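You operate a simulated robot arm through the tools that you are given. There is no shell and no other tool. Be economical: measure what you need, move in short steps, check, and stop when the job is done.

You are at the controls of a simulated robot arm. One attempt, no reset.

Task
Top up the washing bowl to its line, then stand both cups in it.
Fine: pour from the blue jug and put the jug back. Set down upright: blue water jug, green cup, yellow cup.

Only the result counts: the job must be done as asked and must still hold three seconds after the hand-in. Knocking over, shifting, dropping, spilling or breaking anything else fails it.

Robot
A 6-joint arm with a two-finger parallel gripper, fixed in place. Base frame: the origin is at the foot of the arm, x ahead of it, y to its left, z up. Lengths are in mm, angles in degrees, forces in N, time in s.
With the tool pointing down near the work surface it reaches from about 160 to 840 mm from the base axis. Its first joint turns from -166.0 to 166.0 degrees. Payload 3.91 kg.
The TCP is the grasp point between the finger pads, 30 mm short of the fingertips. In the tool frame z runs along the fingers and y along their closing line. Largest opening 110 mm; finger width 20, thickness 10; the body of the gripper, 48 by 112 mm, starts 55 mm behind the TCP.
Orientation is that of the tool frame in the base frame, as a unit quaternion [w, x, y, z]. With the fingers straight down and closing along the base's y, the tool's x points along the base's -x, its y along +y and its z along -z.

Tools
- The arm moves only by the tool send_rows. Its argument "series" is a list of rows, each a list of 7 numbers: the shift along the base's x, y, z in mm, then the turn, a rotation vector about the base's x, y, z in rad, then the opening in per cent of the stroke, from 0 (shut) to 100 (fully open). In form: [[x, y, z, ax, ay, az, fingers], ...]. A call has 1 to 20 rows; each row shifts and turns the commanded pose from where the row before left it. Each row takes 0.2 s and may step no farther than 50 mm and 8.6 degrees from the row before; otherwise, or with a gripper value out of range, the whole call is refused. A pose out of reach is approached as far as the arm can. The call stops where the force on the tool passes 90 N (or 10 N more than at its start, if that is more) or the arm is blocked; 0.2 s more then pass. Each finger travels about 108 mm/s and halts on what it meets, pressing with about 29 N; the grip force reading is that of the motor and also rises with nothing between the fingers. The clock runs only during rows and for 0.2 s after the last one: add rows that do not move to give the fingers time. It gives the time, the measured TCP pose, the force on the tool (base axes), the opening and the grip force at its end, in the units of the frame above (readings bear some noise), with the torque about the TCP (base axes, N m) and any sound that the robot's microphone picked up.
- Cameras (640 x 400 px; columns grow to the right, rows downward): "scene" is fixed at [49, -647.1, 1294]; the picture's right is [0.93, -0.37, 0.00], its down [-0.09, -0.22, -0.97] and it looks along [0.35, 0.90, -0.24] (base axes); focal length 352 px, centre (320, 200). "wrist" rides on the gripper at [77, 7, -114] in the tool frame; the picture's right is [-0.09, 1.00, 0.00], its down [-0.80, -0.07, -0.59] and it looks along [-0.59, -0.05, 0.80] (tool axes); focal length 270 px, centre (320, 200). There is no depth. A picture from a camera that has moved, and an enlarged one, comes with that camera's place and axes in the base frame and with its lens.
- capture(camera): a new picture of that camera. No time passes.
- slide_trunk(by): slides the trunk up (or, below 0, down) by that many mm; the arm rides with it, the base frame stays. It gives what a move gives, with no picture.
- close_up(camera, box): a new picture of the part [left, top, right, bottom] of that camera's present view, enlarged. No time passes.
- sign_off(): hands the job in; it is judged then, once.

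Work in short steps. Places have to be worked out from the pictures, the camera data and where the tool is seen: move nearer, look again, correct. Check each grasp and each placing, and mend what went wrong. You have 120 turns and 68 pictures in all, those below and enlarged ones among them. Open the gripper and draw the arm clear of the work before you hand the job in, unless the task says otherwise; then end with one line.

The tools are called after "Request:" by a JSON object that holds its "fn" and its "kwargs". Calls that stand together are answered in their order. send_rows: Moves the arm, as the interface text tells. Its arguments: {"type":"object","properties":{"series":{"type":"array"}},"required":["series"]} The other tools are called the same way: slide_trunk (by) slides the trunk up or down; capture (camera) takes a picture; close_up (camera, box) takes an enlarged picture of a part of a camera's view; sign_off () hands the job in.

At the start:

```text
time_s: 0.0
eef_pos: [348.2, 266.2, 1190.8]
ee_rot: [0.0, 0.0, 1.0, 0.0]
wrist_force: [0.4, 0.8, 0.1]
ft_torque: [0.02, 0.02, 0.0]
width: 110.0
grasp_force: 0.2
trunk travel left (down, up): [-400.0, 140.0]
```

scene: 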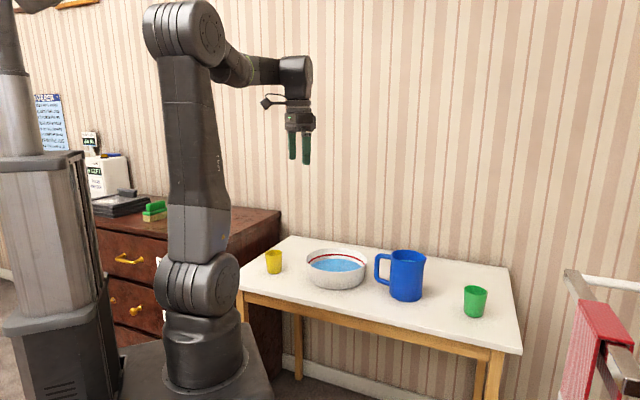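
wrist: 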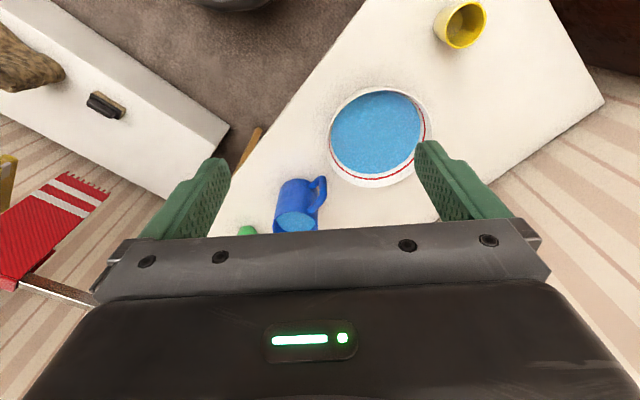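

The bowl's water is at about [504, 375, 780] by triangulating both views. I'll look closer at the objects from the scene camera.

Request:
{"fn": "close_up", "kwargs": {"camera": "scene", "box": [240, 220, 400, 320]}}

Request:
{"fn": "close_up", "kwargs": {"camera": "scene", "box": [360, 230, 520, 330]}}

Request:
{"fn": "close_up", "kwargs": {"camera": "wrist", "box": [200, 0, 520, 240]}}

```text
4.00 times, centred on (320, 270) of scene
camera zoom: at [49.0, -647.1, 1294.0], right [0.93, -0.37, 0.0], down [-0.09, -0.22, -0.97], along [0.35, 0.9, -0.24], focal length 1409 px, centre (320, -80)
```

zoom: 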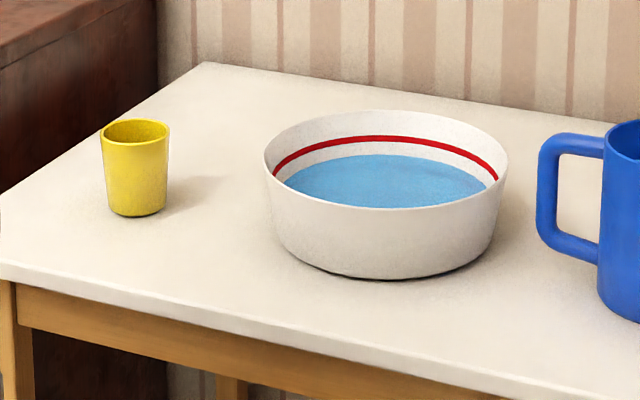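

```text
4.00 times, centred on (440, 280) of scene
camera zoom: at [49.0, -647.1, 1294.0], right [0.93, -0.37, 0.0], down [-0.09, -0.22, -0.97], along [0.35, 0.9, -0.24], focal length 1409 px, centre (-160, -120)
```

zoom: 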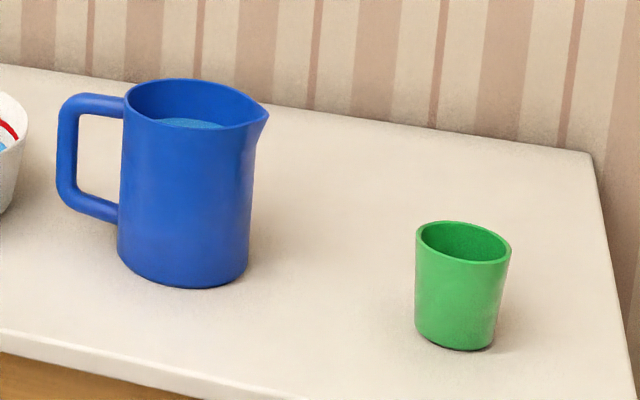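

```text
1.67 times, centred on (360, 120) of wrist
camera zoom: at [271.3, 273.6, 1306.0], right [0.09, 1.0, 0.0], down [0.8, -0.07, 0.59], along [0.59, -0.05, -0.8], focal length 450 px, centre (253, 333)
```

zoom: 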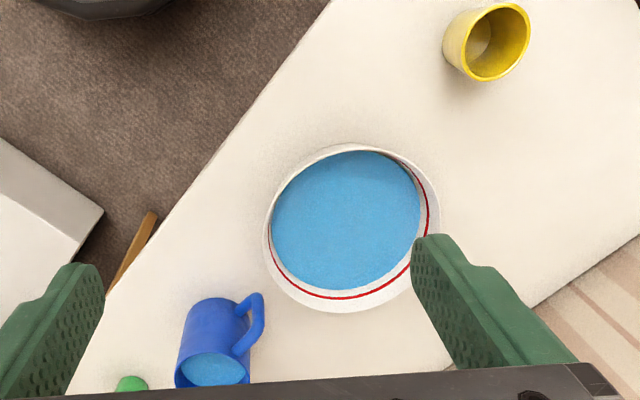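

Triangulated estimates: table z≈740, yellow cup at [318,496] (rim 812), and bowl at [504,375] (Ø≈209). The jug is at about [652,172] with rim ≈876, Ø≈96, its handle towards az 135° and its spout towards az -45°. I'll yaw the tool +135° above the jug so that its +x side faces the spout, then look.

Request:
{"fn": "send_rows", "kwargs": {"series": [[19, -5.9, -6, 0, 0, 0.1473, 100], [19, -5.9, -6, 0, 0, 0.1473, 100], [19, -5.9, -6, 0, 0, 0.1473, 100], [19, -5.9, -6, 0, 0, 0.1473, 100], [19, -5.9, -6, 0, 0, 0.1473, 100], [19, -5.9, -6, 0, 0, 0.1473, 100], [19, -5.9, -6, 0, 0, 0.1473, 100], [19, -5.9, -6, 0, 0, 0.1473, 100], [19, -5.9, -6, 0, 0, 0.1473, 100], [19, -5.9, -6, 0, 0, 0.1473, 100], [19, -5.9, -6, 0, 0, 0.1473, 100], [19, -5.9, -6, 0, 0, 0.1473, 100], [19, -5.9, -6, 0, 0, 0.1473, 100], [19, -5.9, -6, 0, 0, 0.1473, 100], [19, -5.9, -6, 0, 0, 0.1473, 100], [19, -5.9, -6, 0, 0, 0.1473, 100]]}}

```text
time_s: 3.4
eef_pos: [651.6, 171.7, 1092.7]
ee_rot: [0.0, 0.925, -0.381, 0.0]
wrist_force: [-0.4, 0.4, 0.6]
ft_torque: [0.01, -0.02, 0.02]
width: 110.0
grasp_force: 0.0
trunk travel left (down, up): [-400.0, 140.0]
```

The pose was reached as commanded. I'll take a look at the jug from above.

Request:
{"fn": "capture", "kwargs": {"camera": "wrist"}}

Request:
{"fn": "capture", "kwargs": {"camera": "scene"}}

```text
62 pictures are left
camera wrist: at [702.2, 113.5, 1208.8], right [-0.76, -0.64, 0.0], down [-0.52, 0.61, 0.59], along [-0.38, 0.45, -0.8], focal length 270 px, centre (320, 200)
```

wrist: 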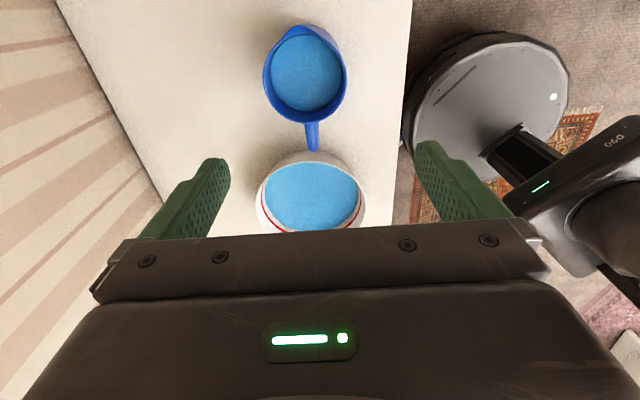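

```text
61 pictures are left
```

scene: 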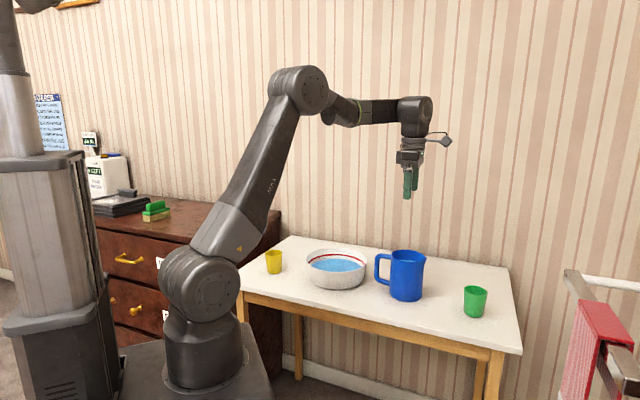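

Request:
{"fn": "close_up", "kwargs": {"camera": "wrist", "box": [220, 0, 400, 160]}}

```text
2.50 times, centred on (310, 80) of wrist
camera zoom: at [702.2, 113.5, 1208.8], right [-0.76, -0.64, 0.0], down [-0.52, 0.61, 0.59], along [-0.38, 0.45, -0.8], focal length 676 px, centre (345, 500)
```

zoom: 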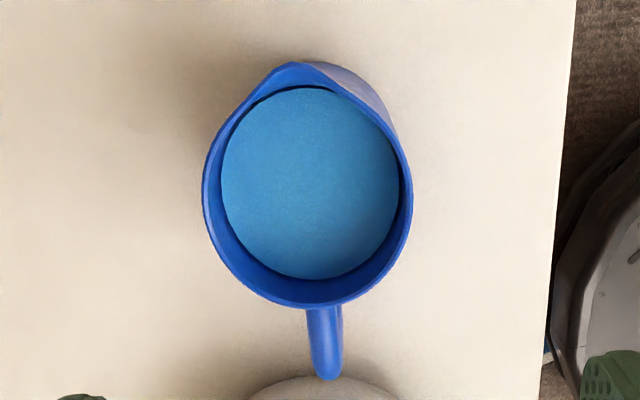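

The jug's rim centre resolves to about [667,183], with spout az ≈ -46° and handle az ≈ 135°. I'll move closer over it to refine this.

Request:
{"fn": "send_rows", "kwargs": {"series": [[5, 4, -35, 0, 0, 0, 100], [5, 4, -35, 0, 0, 0, 100], [5, 3, -35, 0, 0, 0, 100], [0, 0, 0, 0, 0, 0, 100]]}}

Request:
{"fn": "capture", "kwargs": {"camera": "wrist"}}

Request:
{"fn": "close_up", "kwargs": {"camera": "scene", "box": [340, 150, 500, 310]}}

```text
time_s: 4.4
eef_pos: [669.3, 180.3, 989.7]
ee_rot: [-0.001, 0.925, -0.381, 0.0]
wrist_force: [0.0, 0.3, 0.1]
ft_torque: [-0.04, 0.02, -0.01]
width: 110.1
grasp_force: 0.1
trunk travel left (down, up): [-400.0, 140.0]
```

```text
59 pictures are left
camera wrist: at [719.2, 121.5, 1104.8], right [-0.77, -0.64, 0.0], down [-0.52, 0.62, 0.59], along [-0.38, 0.46, -0.8], focal length 270 px, centre (320, 200)
```

wrist: 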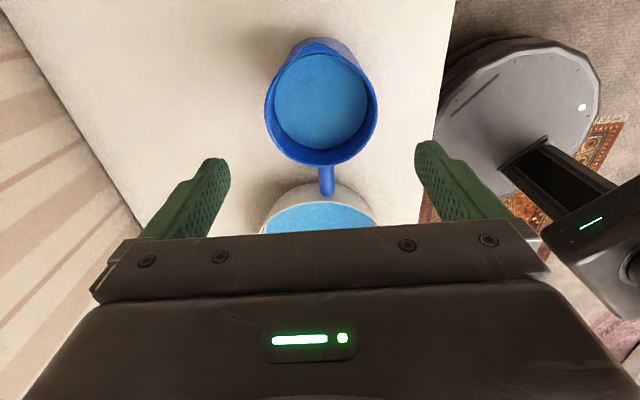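

```text
2.50 times, centred on (420, 230) of scene
camera zoom: at [49.0, -647.1, 1294.0], right [0.93, -0.37, 0.0], down [-0.09, -0.22, -0.97], along [0.35, 0.9, -0.24], focal length 881 px, centre (70, 125)
```

zoom: 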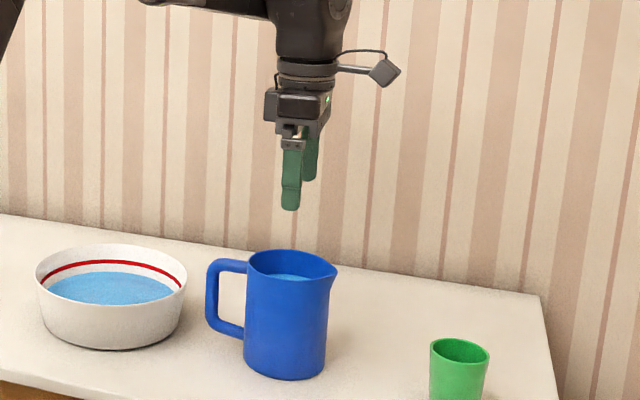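

The rim centre is now at about [670.8,179.5], z≈874, Ø≈98, so I'm aligned within 2 mm. I'll descend in stages with the fingers straddling the body.

Request:
{"fn": "send_rows", "kwargs": {"series": [[1.5, -0.8, -35, 0, 0, 0, 100], [0, 0, -35, 0, 0, 0, 100], [0, 0, -15, 0, 0, 0, 100], [0, 0, 0, 0, 0, 0, 100]]}}

Request:
{"fn": "capture", "kwargs": {"camera": "wrist"}}

```text
time_s: 5.4
eef_pos: [669.8, 180.3, 905.2]
ee_rot: [-0.001, 0.924, -0.382, 0.0]
wrist_force: [-0.7, -0.3, 0.0]
ft_torque: [-0.02, -0.02, 0.06]
width: 110.0
grasp_force: 0.0
trunk travel left (down, up): [-400.0, 140.0]
```

```text
57 pictures are left
camera wrist: at [719.0, 121.6, 1020.3], right [-0.77, -0.64, 0.0], down [-0.52, 0.62, 0.59], along [-0.38, 0.46, -0.8], focal length 270 px, centre (320, 200)
```

wrist: 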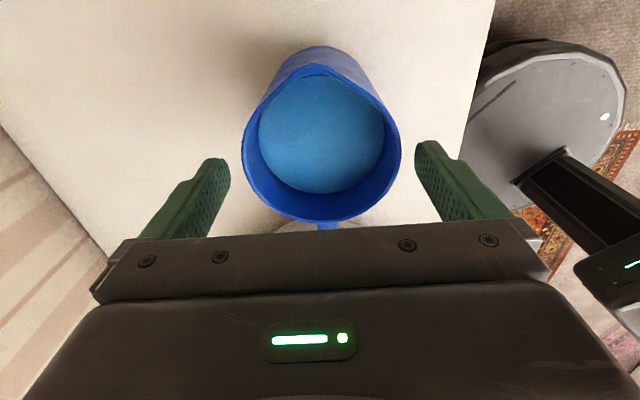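

Alignment along the closing line is good; I'll nudge 3 mm toward the spout and continue down.

Request:
{"fn": "send_rows", "kwargs": {"series": [[2.5, -2.5, 0, 0, 0, 0, 100], [0, 0, -20, 0, 0, 0, 100], [0, 0, -20, 0, 0, 0, 100], [0, 0, -20, 0, 0, 0, 100], [0, 0, -7, 0, 0, 0, 100], [0, 0, 0, 0, 0, 0, 100]]}}

Request:
{"fn": "capture", "kwargs": {"camera": "wrist"}}

Request:
{"fn": "close_up", "kwargs": {"camera": "scene", "box": [340, 180, 480, 310]}}

```text
time_s: 6.8
eef_pos: [671.4, 178.4, 837.8]
ee_rot: [0.0, 0.924, -0.382, 0.0]
wrist_force: [0.1, 0.1, -0.8]
ft_torque: [-0.01, 0.02, -0.02]
width: 110.1
grasp_force: 0.0
trunk travel left (down, up): [-400.0, 140.0]
```

```text
56 pictures are left
camera wrist: at [722.5, 119.1, 952.9], right [-0.77, -0.64, 0.0], down [-0.52, 0.62, 0.59], along [-0.38, 0.46, -0.8], focal length 270 px, centre (320, 200)
```

wrist: 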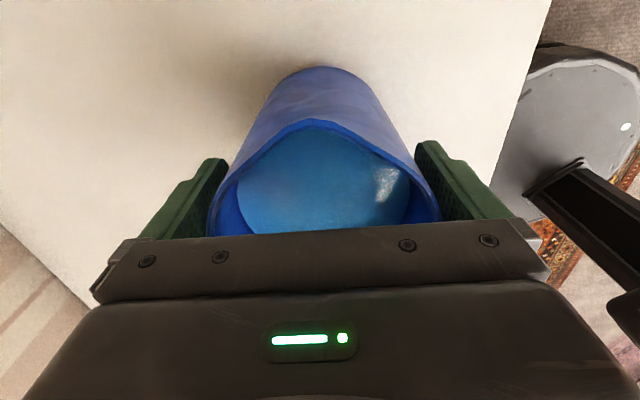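

```text
3.08 times, centred on (410, 245) of scene
camera zoom: at [49.0, -647.1, 1294.0], right [0.93, -0.37, 0.0], down [-0.09, -0.22, -0.97], along [0.35, 0.9, -0.24], focal length 1084 px, centre (43, 62)
```

zoom: 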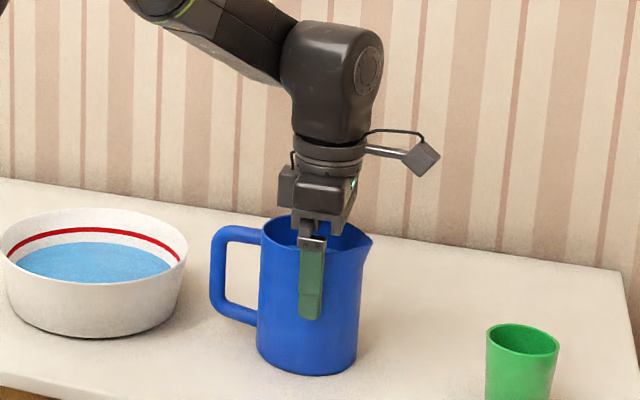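

The fingers straddle the body cleanly. Next I'll close and let the grip settle.

Request:
{"fn": "send_rows", "kwargs": {"series": [[0, 0, 0, 0, 0, 0, 85], [0, 0, 0, 0, 0, 0, 70], [0, 0, 0, 0, 0, 0, 60], [0, 0, 0, 0, 0, 0, 60]]}}

```text
time_s: 7.8
eef_pos: [673.1, 176.6, 838.9]
ee_rot: [0.0, 0.924, -0.382, 0.0]
wrist_force: [-1.2, -2.0, 0.6]
ft_torque: [-0.05, -0.07, 0.05]
width: 95.1
grasp_force: 28.7
trunk travel left (down, up): [-400.0, 140.0]
```

Grip is firm at 95 mm, so I'll test-lift gently.

Request:
{"fn": "send_rows", "kwargs": {"series": [[0, 0, 4, 0, 0, 0, 50], [0, 0, 8, 0, 0, 0, 50], [0, 0, 10, 0, 0, 0, 50], [0, 0, 10, 0, 0, 0, 50], [0, 0, 0, 0, 0, 0, 50]]}}

Request:
{"fn": "close_up", "kwargs": {"camera": "scene", "box": [340, 180, 480, 310]}}

```text
time_s: 9.0
eef_pos: [670.9, 177.9, 870.9]
ee_rot: [0.0, 0.924, -0.382, -0.001]
wrist_force: [0.2, -0.6, 0.7]
ft_torque: [-0.33, 0.25, 0.03]
width: 94.8
grasp_force: 29.1
trunk travel left (down, up): [-400.0, 140.0]
```

```text
3.08 times, centred on (410, 245) of scene
camera zoom: at [49.0, -647.1, 1294.0], right [0.93, -0.37, 0.0], down [-0.09, -0.22, -0.97], along [0.35, 0.9, -0.24], focal length 1084 px, centre (43, 62)
```

zoom: 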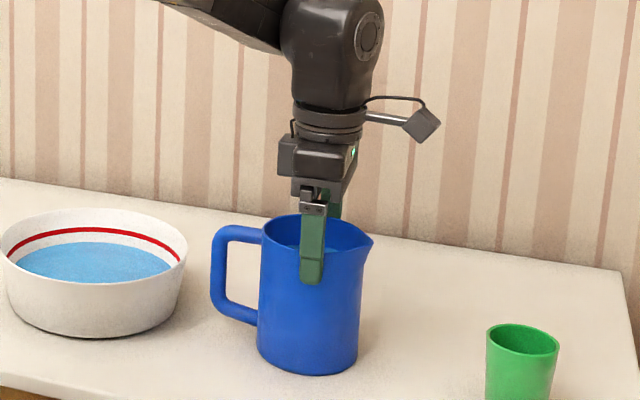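

The fingers slid up the wall and the jug stayed down, so the smooth body is too slippery or too heavy for that grip. I'll pull a little more to read the friction force.

Request:
{"fn": "send_rows", "kwargs": {"series": [[0, 0, -15, 0, 0, 0, 0], [0, 0, -18, 0, 0, 0, 0], [0, 0, 0, 0, 0, 0, 0], [0, 0, 0, 0, 0, 0, 0]]}}

Request:
{"fn": "send_rows", "kwargs": {"series": [[0, 0, 1, 0, 0, 0, 0], [0, 0, 1, 0, 0, 0, 0], [0, 0, 1, 0, 0, 0, 0]]}}

```text
time_s: 10.0
eef_pos: [671.5, 178.5, 839.3]
ee_rot: [-0.001, 0.924, -0.382, 0.002]
wrist_force: [6.9, 0.5, 28.2]
ft_torque: [-0.42, 0.07, 0.06]
width: 94.9
grasp_force: 29.3
trunk travel left (down, up): [-400.0, 140.0]
```

```text
time_s: 10.8
eef_pos: [669.7, 177.9, 839.8]
ee_rot: [0.001, 0.924, -0.383, -0.001]
wrist_force: [5.1, -0.6, 7.4]
ft_torque: [0.13, -1.16, -0.14]
width: 95.1
grasp_force: 29.1
trunk travel left (down, up): [-400.0, 140.0]
```

Request:
{"fn": "send_rows", "kwargs": {"series": [[0, 0, 2, 0, 0, 0, 0], [0, 0, 1, 0, 0, 0, 0], [0, 0, 1, 0, 0, 0, 0]]}}

Request:
{"fn": "send_rows", "kwargs": {"series": [[0, 0, 2, 0, 0, 0, 0], [0, 0, 2, 0, 0, 0, 0], [0, 0, 1, 0, 0, 0, 0]]}}

Request:
{"fn": "close_up", "kwargs": {"camera": "scene", "box": [340, 180, 480, 310]}}

```text
time_s: 11.6
eef_pos: [670.9, 177.9, 843.0]
ee_rot: [0.0, 0.924, -0.382, -0.001]
wrist_force: [-0.4, 0.6, -8.1]
ft_torque: [-0.19, -0.16, -0.01]
width: 94.9
grasp_force: 29.3
trunk travel left (down, up): [-400.0, 140.0]
```

```text
time_s: 12.4
eef_pos: [670.9, 177.7, 849.7]
ee_rot: [0.001, 0.924, -0.382, 0.0]
wrist_force: [0.5, 0.1, -6.5]
ft_torque: [-0.17, -0.14, 0.01]
width: 94.9
grasp_force: 29.7
trunk travel left (down, up): [-400.0, 140.0]
```

```text
3.08 times, centred on (410, 245) of scene
camera zoom: at [49.0, -647.1, 1294.0], right [0.93, -0.37, 0.0], down [-0.09, -0.22, -0.97], along [0.35, 0.9, -0.24], focal length 1084 px, centre (43, 62)
```

zoom: 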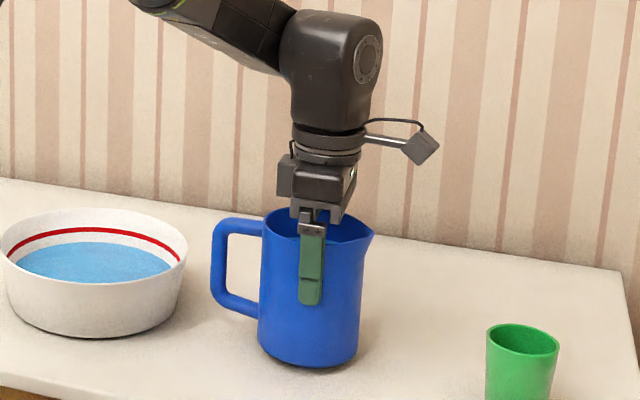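

Now the jug is lifting with about 7 N of weight carried. I'll continue slowly with full closing command and recheck for slip.

Request:
{"fn": "send_rows", "kwargs": {"series": [[0, 0, 3, 0, 0, 0, 0], [0, 0, 4, 0, 0, 0, 0], [0, 0, 5, 0, 0, 0, 0], [0, 0, 6, 0, 0, 0, 0], [0, 0, 6, 0, 0, 0, 0], [0, 0, 6, 0, 0, 0, 0], [0, 0, 0, 0, 0, 0, 0]]}}

Request:
{"fn": "close_up", "kwargs": {"camera": "scene", "box": [340, 180, 480, 310]}}

```text
time_s: 14.0
eef_pos: [671.1, 180.4, 878.9]
ee_rot: [-0.001, 0.924, -0.382, 0.0]
wrist_force: [-0.2, 0.6, -8.5]
ft_torque: [-0.13, -0.17, -0.03]
width: 94.8
grasp_force: 28.7
trunk travel left (down, up): [-400.0, 140.0]
```

```text
3.08 times, centred on (410, 245) of scene
camera zoom: at [49.0, -647.1, 1294.0], right [0.93, -0.37, 0.0], down [-0.09, -0.22, -0.97], along [0.35, 0.9, -0.24], focal length 1084 px, centre (43, 62)
```

zoom: 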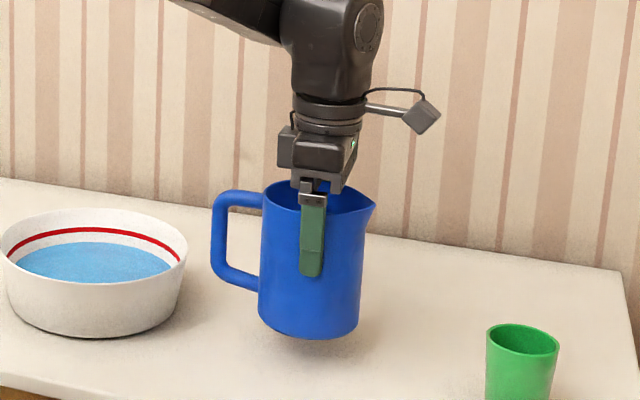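

The jug is securely held at about 37 mm above the table. I'll raise it smoothly, then carry it over the far side of the bowl while yawing -98° so that the spout faces inward over the bowl.

Request:
{"fn": "send_rows", "kwargs": {"series": [[0, 0, 8, 0, 0, 0, 0], [0, 0, 12, 0, 0, 0, 0], [0, 0, 14, 0, 0, 0, 0], [0, 0, 14, 0, 0, 0, 0], [0, 0, 14, 0, 0, 0, 0], [0, 0, 12, 0, 0, 0, 0], [0, 0, 8, 0, 0, 0, 0], [0, 0, 0, 0, 0, 0, 0]]}}

Request:
{"fn": "send_rows", "kwargs": {"series": [[-3, 6, 0, 0, 0, -0.04, 0], [-6, 12, 0, 0, 0, -0.08, 0], [-7, 15, 0, 0, 0, -0.1, 0], [-7, 15, 0, 0, 0, -0.1073, 0], [-7, 16, 0, 0, 0, -0.1073, 0], [-7, 16, 0, 0, 0, -0.1073, 0], [-7, 16, 0, 0, 0, -0.1073, 0], [-7, 16, 0, 0, 0, -0.1073, 0], [-7, 16, 0, 0, 0, -0.1073, 0], [-7, 16, 0, 0, 0, -0.1073, 0], [-7, 16, 0, 0, 0, -0.1073, 0], [-7, 16, 0, 0, 0, -0.1073, 0], [-7, 16, 0, 0, 0, -0.1073, 0], [-7, 15, 0, 0, 0, -0.1073, 0], [-7, 14, 0, 0, 0, -0.1, 0], [-6, 12, 0, 0, 0, -0.08, 0], [-4, 8, 0, 0, 0, -0.0877, 0], [-2, 4, 0, 0, 0, -0.0473, 0], [0, 0, 0, 0, 0, 0, 0]]}}

Request:
{"fn": "capture", "kwargs": {"camera": "scene"}}

Request:
{"fn": "capture", "kwargs": {"camera": "wrist"}}

```text
time_s: 15.8
eef_pos: [671.9, 178.7, 961.5]
ee_rot: [0.0, 0.924, -0.382, 0.0]
wrist_force: [0.7, -0.6, -8.7]
ft_torque: [-0.16, -0.16, 0.01]
width: 94.8
grasp_force: 29.3
trunk travel left (down, up): [-400.0, 140.0]
```

```text
time_s: 19.8
eef_pos: [560.6, 425.4, 962.7]
ee_rot: [-0.001, -0.315, 0.949, 0.0]
wrist_force: [-0.7, -0.3, -7.1]
ft_torque: [-0.15, 0.18, -0.02]
width: 95.2
grasp_force: 28.7
trunk travel left (down, up): [-400.0, 140.0]
```

```text
51 pictures are left
```

scene: 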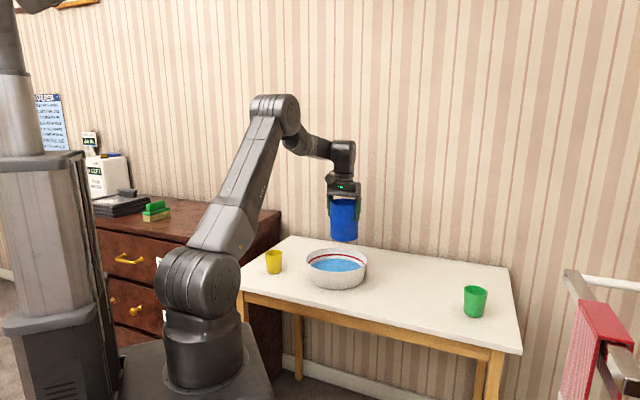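

```text
50 pictures are left
camera wrist: at [494.4, 384.5, 1076.1], right [-0.52, 0.85, 0.0], down [0.68, 0.42, 0.59], along [0.51, 0.31, -0.8], focal length 270 px, centre (320, 200)
```

wrist: 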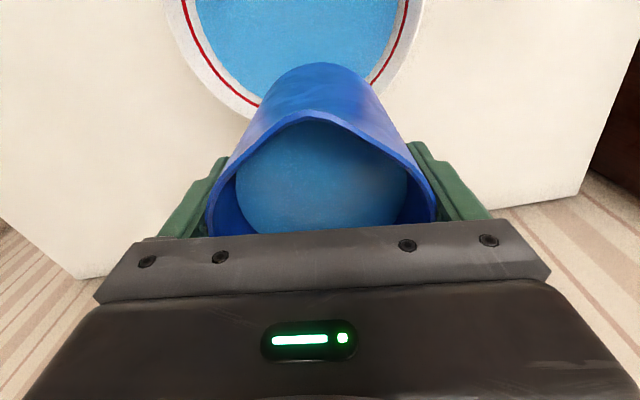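

The jug sits beyond the bowl with its spout facing inward. I'll shift about 10 mm sideways to centre, then tilt 15° about the closing axis and look.

Request:
{"fn": "send_rows", "kwargs": {"series": [[3, -4, -2, 0, 0, 0, 0], [3, -4, -3, 0, 0, 0, 0], [0, 0, 0, 0.0261, -0.035, 0, 0], [0, 0, 0, 0.0522, -0.07, 0, 0], [0, 0, 0, 0.0522, -0.07, 0, 0], [0, 0, 0, 0.0261, -0.035, 0, 0], [0, 0, 0, 0, 0, 0, 0]]}}

Request:
{"fn": "capture", "kwargs": {"camera": "wrist"}}

Request:
{"fn": "close_up", "kwargs": {"camera": "scene", "box": [280, 180, 400, 300]}}

```text
time_s: 21.4
eef_pos: [564.5, 417.7, 955.3]
ee_rot: [0.125, -0.313, 0.941, 0.041]
wrist_force: [-0.7, -1.0, -7.2]
ft_torque: [-0.18, 0.24, 0.03]
width: 94.9
grasp_force: 29.0
trunk travel left (down, up): [-400.0, 140.0]
```

```text
49 pictures are left
camera wrist: at [478.4, 360.5, 1046.1], right [-0.53, 0.85, 0.02], down [0.54, 0.31, 0.78], along [0.66, 0.43, -0.62], focal length 270 px, centre (320, 200)
```

wrist: 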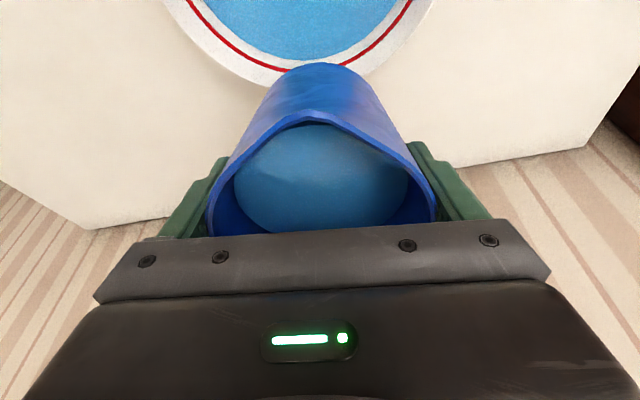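

```text
3.33 times, centred on (340, 240) of scene
camera zoom: at [49.0, -647.1, 1294.0], right [0.93, -0.37, 0.0], down [-0.09, -0.22, -0.97], along [0.35, 0.9, -0.24], focal length 1174 px, centre (253, 67)
```

zoom: 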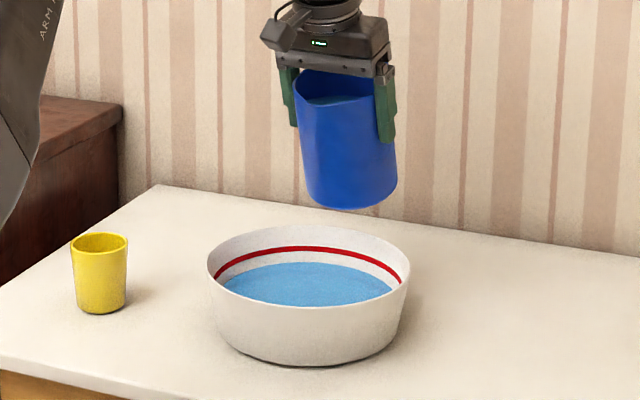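

No outflow yet at 15°. I'll add 10°.

Request:
{"fn": "send_rows", "kwargs": {"series": [[0, 0, 0, 0.0261, -0.035, 0, 0], [0, 0, 0, 0.0261, -0.035, 0, 0], [0, 0, 0, 0.0261, -0.035, 0, 0], [0, 0, 0, 0.0261, -0.035, 0, 0], [0, 0, 0, 0, 0, 0, 0]]}}

Request:
{"fn": "close_up", "kwargs": {"camera": "scene", "box": [280, 180, 400, 300]}}

```text
time_s: 22.6
eef_pos: [565.8, 416.9, 955.9]
ee_rot: [0.205, -0.309, 0.926, 0.068]
wrist_force: [-0.3, 0.0, -7.3]
ft_torque: [-0.17, 0.25, 0.05]
width: 94.8
grasp_force: 29.4
trunk travel left (down, up): [-400.0, 140.0]
```

```text
3.33 times, centred on (340, 240) of scene
camera zoom: at [49.0, -647.1, 1294.0], right [0.93, -0.37, 0.0], down [-0.09, -0.22, -0.97], along [0.35, 0.9, -0.24], focal length 1174 px, centre (253, 67)
```

zoom: 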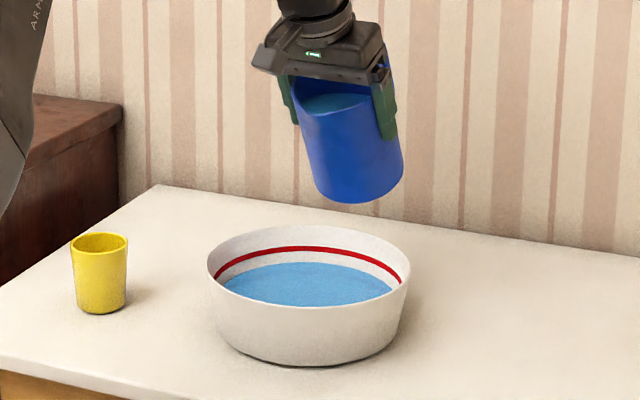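

Nothing has poured yet at 24°. I'll add another 7°, lowering slightly.

Request:
{"fn": "send_rows", "kwargs": {"series": [[0, 0, -3, 0.0261, -0.035, 0, 0], [0, 0, -3, 0.0261, -0.035, 0, 0], [0, 0, 0, 0.0209, -0.028, 0, 0], [0, 0, 0, 0, 0, 0, 0], [0, 0, 0, 0, 0, 0, 0]]}}

Request:
{"fn": "close_up", "kwargs": {"camera": "scene", "box": [280, 180, 400, 300]}}

```text
time_s: 23.8
eef_pos: [565.1, 417.0, 950.2]
ee_rot: [0.262, -0.304, 0.912, 0.087]
wrist_force: [-0.4, -0.9, -7.9]
ft_torque: [-0.23, 0.3, 0.03]
width: 94.9
grasp_force: 28.9
trunk travel left (down, up): [-400.0, 140.0]
```

```text
3.33 times, centred on (340, 240) of scene
camera zoom: at [49.0, -647.1, 1294.0], right [0.93, -0.37, 0.0], down [-0.09, -0.22, -0.97], along [0.35, 0.9, -0.24], focal length 1174 px, centre (253, 67)
```

zoom: 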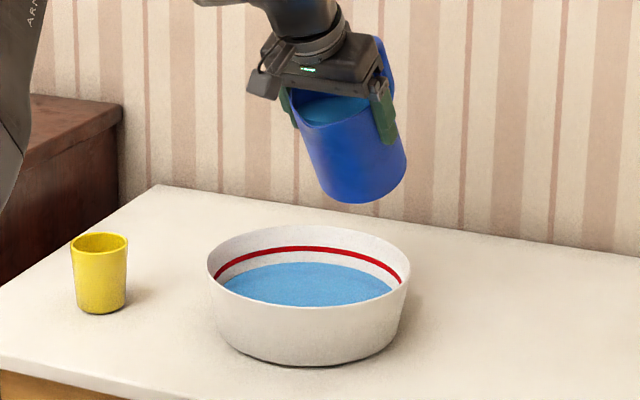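

Still no flow at 31°; the water is close to the lip. I'll add 6° more.

Request:
{"fn": "send_rows", "kwargs": {"series": [[0, 0, -2, 0.0261, -0.035, 0, 0], [0, 0, -2, 0.0261, -0.035, 0, 0], [0, 0, 0, 0.0104, -0.014, 0, 0], [0, 0, 0, 0, 0, 0, 0], [0, 0, 0, 0, 0, 0, 0]]}}

Request:
{"fn": "close_up", "kwargs": {"camera": "scene", "box": [280, 180, 400, 300]}}

```text
time_s: 25.0
eef_pos: [566.0, 417.3, 945.7]
ee_rot: [0.308, -0.298, 0.898, 0.102]
wrist_force: [0.4, 0.4, -7.0]
ft_torque: [-0.21, 0.31, -0.02]
width: 95.1
grasp_force: 29.9
trunk travel left (down, up): [-400.0, 140.0]
```

```text
3.33 times, centred on (340, 240) of scene
camera zoom: at [49.0, -647.1, 1294.0], right [0.93, -0.37, 0.0], down [-0.09, -0.22, -0.97], along [0.35, 0.9, -0.24], focal length 1174 px, centre (253, 67)
```

zoom: 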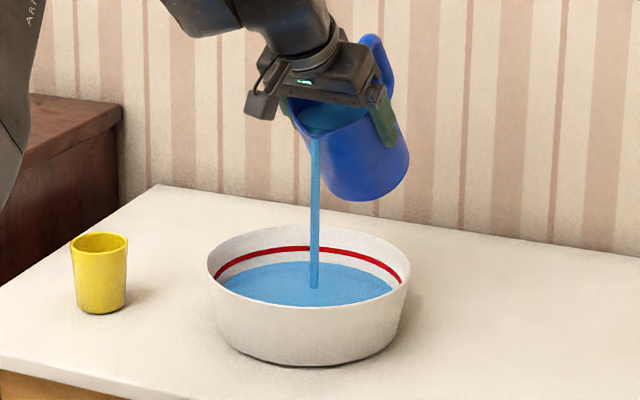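

The stream falls straight into the bowl. I'll hold for 0.6 s and check.

Request:
{"fn": "send_rows", "kwargs": {"series": [[0, 0, 0, 0, 0, 0, 0], [0, 0, 0, 0, 0, 0, 0], [0, 0, 0, 0, 0, 0, 0]]}}

Request:
{"fn": "close_up", "kwargs": {"camera": "scene", "box": [280, 180, 400, 300]}}

```text
time_s: 25.8
eef_pos: [565.4, 418.1, 944.8]
ee_rot: [0.309, -0.298, 0.897, 0.103]
wrist_force: [0.2, 1.3, -7.0]
ft_torque: [-0.16, 0.31, -0.05]
width: 95.0
grasp_force: 28.5
trunk travel left (down, up): [-400.0, 140.0]
```

```text
3.33 times, centred on (340, 240) of scene
camera zoom: at [49.0, -647.1, 1294.0], right [0.93, -0.37, 0.0], down [-0.09, -0.22, -0.97], along [0.35, 0.9, -0.24], focal length 1174 px, centre (253, 67)
```

zoom: 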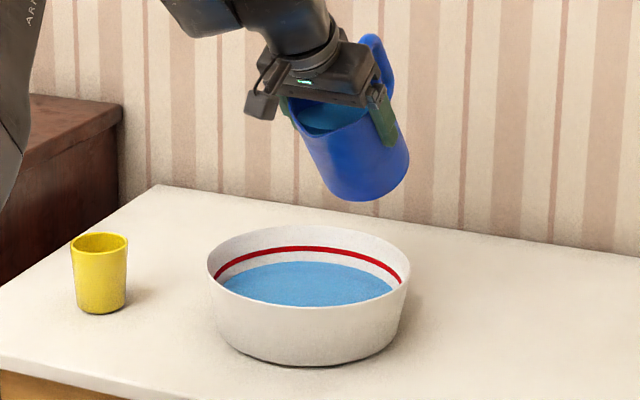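

Flow self-levels and stops, and the water is still about 9 mm below the line. I'll add 10° and hold.

Request:
{"fn": "send_rows", "kwargs": {"series": [[0, 0, 0, 0.0261, -0.035, 0, 0], [0, 0, 0, 0.0261, -0.035, 0, 0], [0, 0, 0, 0.0261, -0.035, 0, 0], [0, 0, 0, 0.0261, -0.035, 0, 0], [0, 0, 0, 0, 0, 0, 0], [0, 0, 0, 0, 0, 0, 0], [0, 0, 0, 0, 0, 0, 0], [0, 0, 0, 0, 0, 0, 0], [0, 0, 0, 0, 0, 0, 0], [0, 0, 0, 0, 0, 0, 0]]}}

Request:
{"fn": "close_up", "kwargs": {"camera": "scene", "box": [280, 180, 400, 300]}}

```text
time_s: 28.0
eef_pos: [575.2, 420.5, 957.0]
ee_rot: [0.365, -0.288, 0.878, 0.116]
wrist_force: [-0.2, 0.1, -6.4]
ft_torque: [-0.21, 0.31, -0.02]
width: 95.0
grasp_force: 28.4
out of reach, approached as far as the arm can: row 3, 4
trunk travel left (down, up): [-400.0, 140.0]
```

```text
3.33 times, centred on (340, 240) of scene
camera zoom: at [49.0, -647.1, 1294.0], right [0.93, -0.37, 0.0], down [-0.09, -0.22, -0.97], along [0.35, 0.9, -0.24], focal length 1174 px, centre (253, 67)
```

zoom: 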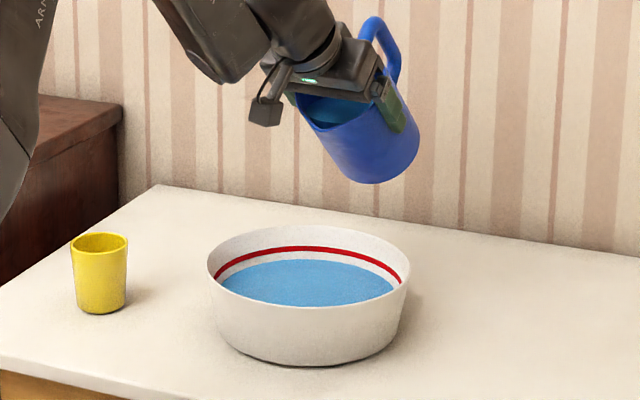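

At about 45° the arm ran out of wrist range, and the level is still ~6 mm short. I'll untilt a little, raise the tool, and lower the trunk so the forearm comes in flatter and allows more tilt.

Request:
{"fn": "send_rows", "kwargs": {"series": [[0, 0, 5, -0.0261, 0.035, 0, 0], [0, 0, 8, -0.0261, 0.035, 0, 0], [0, 0, 10, -0.0261, 0.035, 0, 0], [0, 0, 12, -0.0261, 0.035, 0, 0], [0, 0, 12, -0.0261, 0.035, 0, 0], [0, 0, 12, -0.0261, 0.035, 0, 0], [0, 0, 12, 0, 0, 0, 0], [0, 0, 12, 0, 0, 0, 0], [0, 0, 10, 0, 0, 0, 0], [0, 0, 7, 0, 0, 0, 0], [0, 0, 0, 0, 0, 0, 0]]}}

```text
time_s: 30.4
eef_pos: [585.3, 416.9, 1053.4]
ee_rot: [0.273, -0.294, 0.913, 0.071]
wrist_force: [-0.4, -0.4, -7.5]
ft_torque: [-0.15, 0.28, -0.01]
width: 94.9
grasp_force: 28.6
out of reach, approached as far as the arm can: row 1, 2
trunk travel left (down, up): [-400.0, 140.0]
```

Request:
{"fn": "slide_trunk", "kwargs": {"by": -100}}

```text
time_s: 31.7
eef_pos: [584.3, 415.5, 953.6]
ee_rot: [0.274, -0.295, 0.912, 0.072]
wrist_force: [0.1, -0.1, -7.2]
ft_torque: [-0.18, 0.25, 0.0]
width: 95.2
grasp_force: 29.5
trunk travel left (down, up): [-300.0, 240.0]
```

The tool rides down with the trunk as expected. I'll raise it again and slide down another 100, then repeat.

Request:
{"fn": "send_rows", "kwargs": {"series": [[0, 0, 7, 0, 0, 0, 0], [-1, 0, 14, 0, 0, 0, 0], [-2, 0, 18, 0, 0, 0, 0], [-2, 0, 20, 0, 0, 0, 0], [-2, 0, 18, 0, 0, 0, 0], [-1, 0, 14, 0, 0, 0, 0], [0, 0, 9, 0, 0, 0, 0], [0, 0, 0, 0, 0, 0, 0]]}}

Request:
{"fn": "slide_trunk", "kwargs": {"by": -100}}

Request:
{"fn": "capture", "kwargs": {"camera": "scene"}}

```text
time_s: 33.5
eef_pos: [577.1, 416.7, 1054.5]
ee_rot: [0.274, -0.295, 0.913, 0.072]
wrist_force: [-0.5, -0.4, -6.6]
ft_torque: [-0.16, 0.29, 0.03]
width: 95.0
grasp_force: 29.6
trunk travel left (down, up): [-300.0, 240.0]
```

```text
time_s: 34.9
eef_pos: [577.4, 416.0, 952.7]
ee_rot: [0.274, -0.295, 0.913, 0.072]
wrist_force: [0.9, 0.0, -5.9]
ft_torque: [-0.21, 0.27, 0.01]
width: 94.9
grasp_force: 28.8
trunk travel left (down, up): [-200.0, 340.0]
```

```text
42 pictures are left
```

scene: 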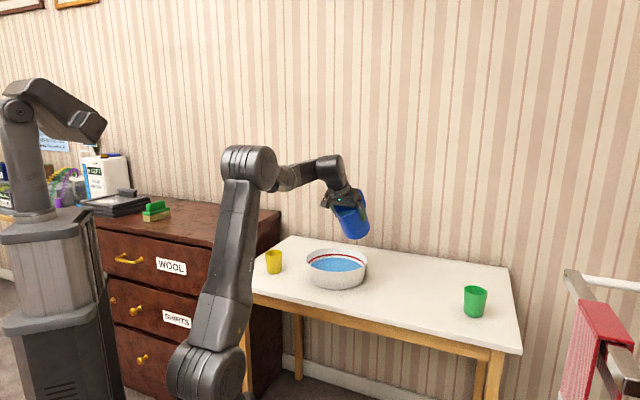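

The forearm is now nearly level. I'll re-centre, correct the small skew, and tilt on to about 50°.

Request:
{"fn": "send_rows", "kwargs": {"series": [[-5, 1, -4, 0.024, 0.018, 0, 0], [-5, 1, -4, 0.0261, -0.035, 0, 0], [0, 0, 0, 0.0313, -0.042, 0, 0], [0, 0, 0, 0.0313, -0.042, 0, 0], [0, 0, 0, 0.0313, -0.042, 0, 0], [0, 0, 0, 0.0313, -0.042, 0, 0], [0, 0, 0, 0.0261, -0.035, 0, 0], [0, 0, 0, 0, 0, 0, 0], [0, 0, 0, 0, 0, 0, 0], [0, 0, 0, 0, 0, 0, 0], [0, 0, 0, 0, 0, 0, 0], [0, 0, 0, 0, 0, 0, 0]]}}

Request:
{"fn": "close_up", "kwargs": {"camera": "scene", "box": [280, 180, 400, 300]}}

```text
time_s: 37.5
eef_pos: [568.2, 418.7, 947.5]
ee_rot: [0.401, -0.274, 0.864, 0.13]
wrist_force: [-0.3, -0.6, -6.0]
ft_torque: [-0.21, 0.27, 0.02]
width: 94.8
grasp_force: 29.3
trunk travel left (down, up): [-200.0, 340.0]
```

```text
3.33 times, centred on (340, 240) of scene
camera zoom: at [49.0, -647.1, 1294.0], right [0.93, -0.37, 0.0], down [-0.09, -0.22, -0.97], along [0.35, 0.9, -0.24], focal length 1174 px, centre (253, 67)
```

zoom: 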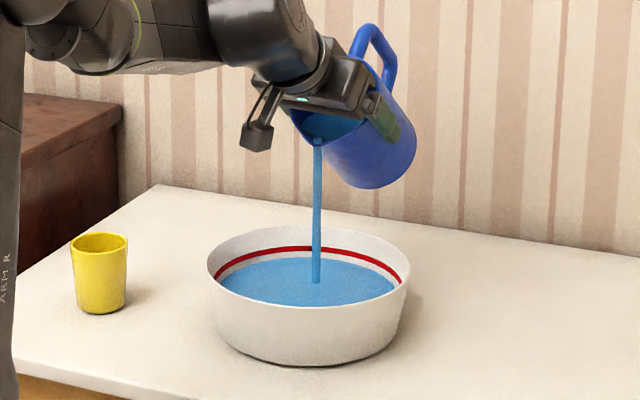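

Flow resumed at about 50°. I'll hold until it stops.

Request:
{"fn": "send_rows", "kwargs": {"series": [[0, 0, 0, 0, 0, 0, 0], [0, 0, 0, 0, 0, 0, 0], [0, 0, 0, 0, 0, 0, 0], [0, 0, 0, 0, 0, 0, 0]]}}

Request:
{"fn": "close_up", "kwargs": {"camera": "scene", "box": [310, 235, 380, 290]}}

```text
time_s: 38.5
eef_pos: [567.5, 419.1, 946.2]
ee_rot: [0.401, -0.273, 0.865, 0.13]
wrist_force: [0.7, 1.1, -6.6]
ft_torque: [-0.21, 0.26, 0.02]
width: 94.9
grasp_force: 29.2
trunk travel left (down, up): [-200.0, 340.0]
```

```text
7.27 times, centred on (345, 262) of scene
camera zoom: at [49.0, -647.1, 1294.0], right [0.93, -0.37, 0.0], down [-0.09, -0.22, -0.97], along [0.35, 0.9, -0.24], focal length 2562 px, centre (138, -254)
```

zoom: 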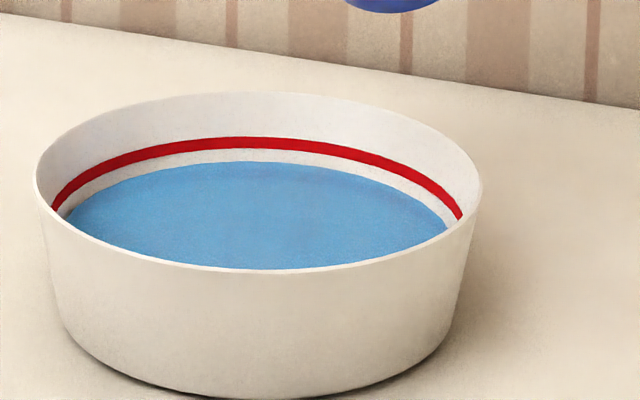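

The level has risen about 4 mm, with roughly 9–10 mm left to the middle of the red band. I'll tilt another 8° and hold.

Request:
{"fn": "send_rows", "kwargs": {"series": [[0, 0, 0, 0.0261, -0.035, 0, 0], [0, 0, 0, 0.0261, -0.035, 0, 0], [0, 0, 0, 0.0313, -0.042, 0, 0], [0, 0, 0, 0, 0, 0, 0], [0, 0, 0, 0, 0, 0, 0], [0, 0, 0, 0, 0, 0, 0], [0, 0, 0, 0, 0, 0, 0], [0, 0, 0, 0, 0, 0, 0], [0, 0, 0, 0, 0, 0, 0], [0, 0, 0, 0, 0, 0, 0], [0, 0, 0, 0, 0, 0, 0], [0, 0, 0, 0, 0, 0, 0], [0, 0, 0, 0, 0, 0, 0]]}}

Request:
{"fn": "close_up", "kwargs": {"camera": "scene", "box": [310, 235, 380, 290]}}

```text
time_s: 41.3
eef_pos: [566.9, 417.7, 946.9]
ee_rot: [0.458, -0.265, 0.835, 0.152]
wrist_force: [-0.4, 0.3, -4.4]
ft_torque: [-0.12, 0.19, 0.0]
width: 95.1
grasp_force: 29.1
trunk travel left (down, up): [-200.0, 340.0]
```

```text
7.27 times, centred on (345, 262) of scene
camera zoom: at [49.0, -647.1, 1294.0], right [0.93, -0.37, 0.0], down [-0.09, -0.22, -0.97], along [0.35, 0.9, -0.24], focal length 2562 px, centre (138, -254)
```

zoom: 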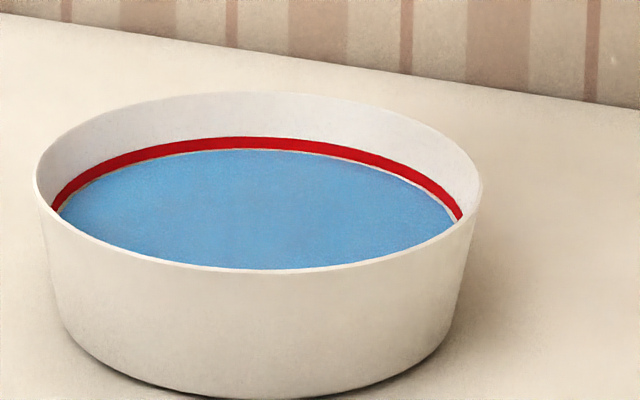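

The water now sits just under the red band. I'll add 3° to bring it to the band's middle.

Request:
{"fn": "send_rows", "kwargs": {"series": [[0, 0, 0, 0.0157, -0.021, 0, 0], [0, 0, 0, 0.0157, -0.021, 0, 0], [0, 0, 0, 0, 0, 0, 0], [0, 0, 0, 0, 0, 0, 0], [0, 0, 0, 0, 0, 0, 0], [0, 0, 0, 0, 0, 0, 0], [0, 0, 0, 0, 0, 0, 0], [0, 0, 0, 0, 0, 0, 0], [0, 0, 0, 0, 0, 0, 0], [0, 0, 0, 0, 0, 0, 0]]}}

Request:
{"fn": "close_up", "kwargs": {"camera": "scene", "box": [310, 235, 380, 290]}}

```text
time_s: 43.5
eef_pos: [566.6, 416.9, 946.9]
ee_rot: [0.48, -0.26, 0.823, 0.158]
wrist_force: [-0.2, -0.1, -4.1]
ft_torque: [-0.11, 0.2, 0.02]
width: 94.8
grasp_force: 29.1
trunk travel left (down, up): [-200.0, 340.0]
```

```text
7.27 times, centred on (345, 262) of scene
camera zoom: at [49.0, -647.1, 1294.0], right [0.93, -0.37, 0.0], down [-0.09, -0.22, -0.97], along [0.35, 0.9, -0.24], focal length 2562 px, centre (138, -254)
```

zoom: 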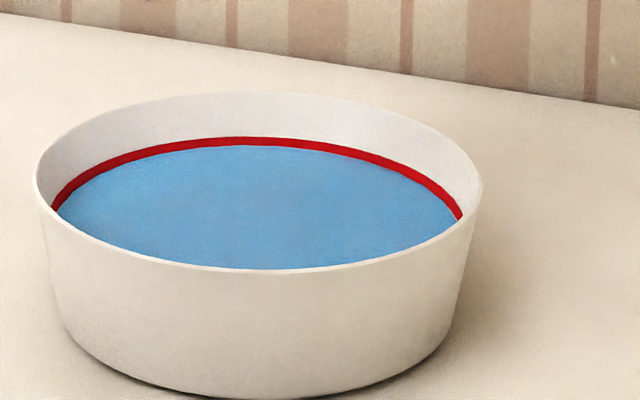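

The water is within the lower half of the band. One more degree should bring it to the centre, then I'll tilt back upright.

Request:
{"fn": "send_rows", "kwargs": {"series": [[0, 0, 0, 0.0094, -0.0126, 0, 0], [0, 0, 0, 0, 0, 0, 0], [0, 0, 0, 0, 0, 0, 0], [0, 0, 0, 0, 0, 0, 0], [0, 0, 0, 0, 0, 0, 0], [0, 0, 0, 0, 0, 0, 0], [0, 0, 0, 0, 0, 0, 0], [0, 0, 0, 0, 0, 0, 0]]}}

Request:
{"fn": "close_up", "kwargs": {"camera": "scene", "box": [310, 235, 380, 290]}}

```text
time_s: 45.3
eef_pos: [567.2, 417.9, 946.1]
ee_rot: [0.487, -0.259, 0.818, 0.161]
wrist_force: [0.3, -0.8, -4.1]
ft_torque: [-0.14, 0.17, 0.04]
width: 94.8
grasp_force: 29.3
trunk travel left (down, up): [-200.0, 340.0]
```

```text
7.27 times, centred on (345, 262) of scene
camera zoom: at [49.0, -647.1, 1294.0], right [0.93, -0.37, 0.0], down [-0.09, -0.22, -0.97], along [0.35, 0.9, -0.24], focal length 2562 px, centre (138, -254)
```

zoom: 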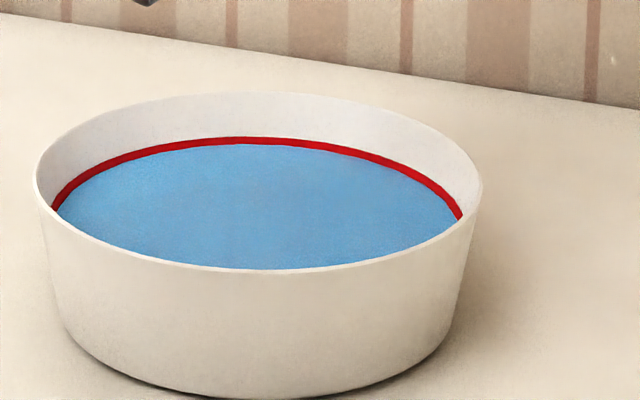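

The level is centred on the red line. I'll tilt the jug back upright while rising a little.

Request:
{"fn": "send_rows", "kwargs": {"series": [[0, 0, 0, -0.0358, 0.0481, 0, 0], [0, 0, 1, -0.0597, 0.0802, 0, 0], [0, 0, 2, -0.0597, 0.0802, 0, 0], [0, 0, 2, -0.0597, 0.0802, 0, 0], [0, 0, 2, -0.0597, 0.0802, 0, 0], [0, 0, 2, -0.0597, 0.0802, 0, 0], [0, 0, 2, -0.0597, 0.0802, 0, 0], [0, 0, 2, -0.0597, 0.0802, 0, 0], [0, 0, 2, -0.0597, 0.0802, 0, 0], [0, 0, 2, -0.0597, 0.0802, 0, 0], [0, 0, 2, -0.0597, 0.0802, 0, 0], [0, 0, 0, -0.01, 0.0134, 0, 0], [0, 0, 0, 0, 0, 0, 0]]}}

Request:
{"fn": "close_up", "kwargs": {"camera": "scene", "box": [240, 150, 400, 300]}}

```text
time_s: 48.1
eef_pos: [570.2, 414.1, 968.5]
ee_rot: [0.002, -0.305, 0.952, -0.007]
wrist_force: [0.6, -0.1, -3.5]
ft_torque: [-0.04, 0.13, 0.0]
width: 94.8
grasp_force: 29.2
out of reach, approached as far as the arm can: row 1
trunk travel left (down, up): [-200.0, 340.0]
```

```text
2.67 times, centred on (320, 225) of scene
camera zoom: at [49.0, -647.1, 1294.0], right [0.93, -0.37, 0.0], down [-0.09, -0.22, -0.97], along [0.35, 0.9, -0.24], focal length 940 px, centre (320, 133)
```

zoom: 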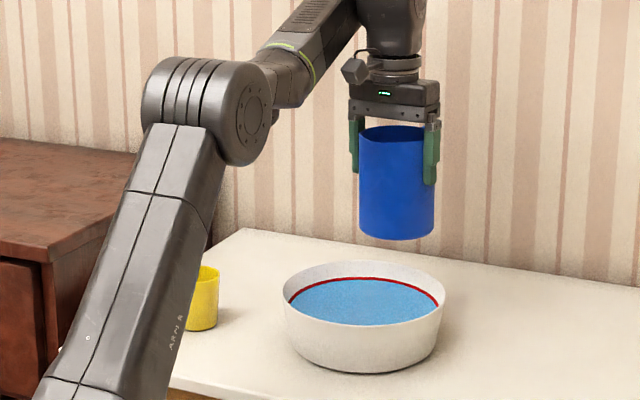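

The jug is upright and level. I'll carry it back by the reverse path to its original spot, staying high.

Request:
{"fn": "send_rows", "kwargs": {"series": [[2, -5, 0, 0.012, 0.008, 0.04, 0], [5, -10, 0, 0, 0, 0.08, 0], [6, -14, 0, 0, 0, 0.1, 0], [7, -16, 0, 0, 0, 0.115, 0], [7, -16, 0, 0, 0, 0.115, 0], [7, -17, 0, 0, 0, 0.115, 0], [7, -17, 0, 0, 0, 0.115, 0], [7, -17, 0, 0, 0, 0.115, 0], [7, -17, 0, 0, 0, 0.115, 0], [7, -17, 0, 0, 0, 0.115, 0], [7, -16, 0, 0, 0, 0.115, 0], [7, -16, 0, 0, 0, 0.115, 0], [7, -16, 0, 0, 0, 0.115, 0], [6, -14, 0, 0, 0, 0.115, 0], [5, -12, 0, 0, 0, 0.1, 0], [4, -9, 0, 0, 0, 0.08, 0], [3, -7, 0, 0, 0, 0.08, 0], [0, 0, 0, 0, 0, 0, 0]]}}

```text
time_s: 51.9
eef_pos: [672.8, 181.6, 968.0]
ee_rot: [-0.001, 0.925, -0.379, -0.001]
wrist_force: [1.4, -0.2, -4.3]
ft_torque: [-0.12, -0.08, 0.0]
width: 94.9
grasp_force: 29.1
trunk travel left (down, up): [-200.0, 340.0]
```

I'm back over the original place. I'll lower it, then creep the last millimetres until contact.

Request:
{"fn": "send_rows", "kwargs": {"series": [[-1, -2, -8, 0, 0, 0, 0], [0, -1, -14, 0, 0, 0, 0], [0, 0, -18, 0, 0, 0, 0], [0, 0, -20, 0, 0, 0, 0], [0, 0, -20, 0, 0, 0, 0], [0, 0, -16, 0, 0, 0, 0], [0, 0, -10, 0, 0, 0, 0], [0, 0, -6, 0, 0, 0, 0], [0, 0, 0, 0, 0, 0, 0]]}}

Request:
{"fn": "close_up", "kwargs": {"camera": "scene", "box": [340, 180, 480, 310]}}

```text
time_s: 53.9
eef_pos: [670.0, 176.5, 858.4]
ee_rot: [-0.001, 0.926, -0.379, -0.001]
wrist_force: [0.4, 0.8, -3.5]
ft_torque: [-0.05, -0.09, 0.0]
width: 95.1
grasp_force: 29.1
trunk travel left (down, up): [-200.0, 340.0]
```

```text
3.08 times, centred on (410, 245) of scene
camera zoom: at [49.0, -647.1, 1294.0], right [0.93, -0.37, 0.0], down [-0.09, -0.22, -0.97], along [0.35, 0.9, -0.24], focal length 1084 px, centre (43, 62)
```

zoom: 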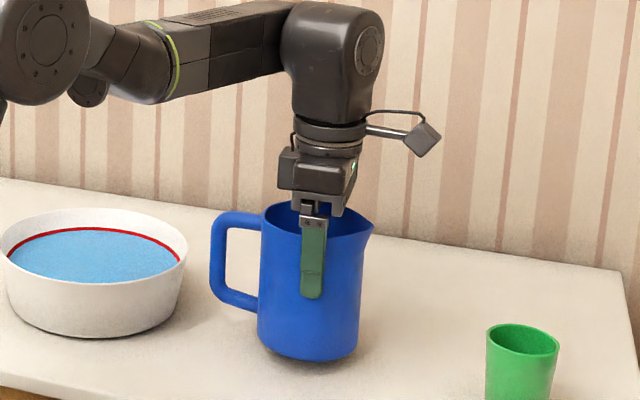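

About 14 mm to go; I'll creep down.

Request:
{"fn": "send_rows", "kwargs": {"series": [[0, 0, -4, 0, 0, 0, 0], [0, 0, -4, 0, 0, 0, 0], [0, 0, -2, 0, 0, 0, 0], [0, 0, -1, 0, 0, 0, 0]]}}

Request:
{"fn": "send_rows", "kwargs": {"series": [[0, 0, -1, 0, 0, 0, 0], [0, 0, -1, 0, 0, 0, 0], [0, 0, -1, 0, 0, 0, 0]]}}

```text
time_s: 54.9
eef_pos: [670.7, 176.6, 844.7]
ee_rot: [0.0, 0.926, -0.379, -0.001]
wrist_force: [0.3, 0.0, -4.4]
ft_torque: [-0.08, -0.06, 0.0]
width: 95.0
grasp_force: 29.5
trunk travel left (down, up): [-200.0, 340.0]
```

```text
time_s: 55.7
eef_pos: [670.7, 177.5, 842.3]
ee_rot: [0.001, 0.926, -0.378, -0.001]
wrist_force: [0.0, -0.5, -3.6]
ft_torque: [-0.08, -0.07, 0.04]
width: 94.7
grasp_force: 29.3
trunk travel left (down, up): [-200.0, 340.0]
```

Request:
{"fn": "send_rows", "kwargs": {"series": [[0, 0, -1, 0, 0, 0, 0], [0, 0, -1, 0, 0, 0, 0]]}}

Request:
{"fn": "send_rows", "kwargs": {"series": [[0, 0, -1, 0, 0, 0, 0], [0, 0, -0.5, 0, 0, 0, 0]]}}

```text
time_s: 56.3
eef_pos: [670.6, 176.2, 841.1]
ee_rot: [0.0, 0.926, -0.378, 0.0]
wrist_force: [-0.7, 0.9, 4.7]
ft_torque: [0.22, 0.39, -0.02]
width: 95.1
grasp_force: 28.9
trunk travel left (down, up): [-200.0, 340.0]
```

```text
time_s: 56.9
eef_pos: [670.5, 176.4, 842.1]
ee_rot: [-0.001, 0.926, -0.379, 0.002]
wrist_force: [2.4, -0.3, 15.9]
ft_torque: [0.37, 0.69, -0.05]
width: 94.7
grasp_force: 28.8
trunk travel left (down, up): [-200.0, 340.0]
```

The jug stands on the table (contact force reversed). I'll relieve the pressure, open, then withdraw upward.

Request:
{"fn": "send_rows", "kwargs": {"series": [[0, 0, 1.5, 0, 0, 0, 0], [0, 0, 0, 0, 0, 0, 88], [0, 0, 0, 0, 0, 0, 95], [0, 0, 0, 0, 0, 0, 100], [0, 0, 0, 0, 0, 0, 100], [0, 0, 0, 0, 0, 0, 100]]}}

Request:
{"fn": "capture", "kwargs": {"camera": "wrist"}}

```text
time_s: 58.3
eef_pos: [671.7, 176.7, 840.1]
ee_rot: [0.0, 0.926, -0.378, -0.002]
wrist_force: [0.3, -0.7, 0.5]
ft_torque: [0.01, 0.01, 0.0]
width: 110.2
grasp_force: 0.0
trunk travel left (down, up): [-200.0, 340.0]
```

```text
34 pictures are left
camera wrist: at [722.1, 118.4, 955.0], right [-0.76, -0.65, 0.0], down [-0.52, 0.61, 0.6], along [-0.39, 0.45, -0.8], focal length 270 px, centre (320, 200)
```

wrist: 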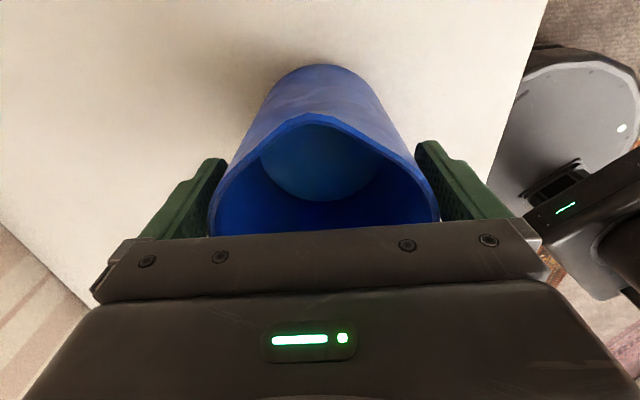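

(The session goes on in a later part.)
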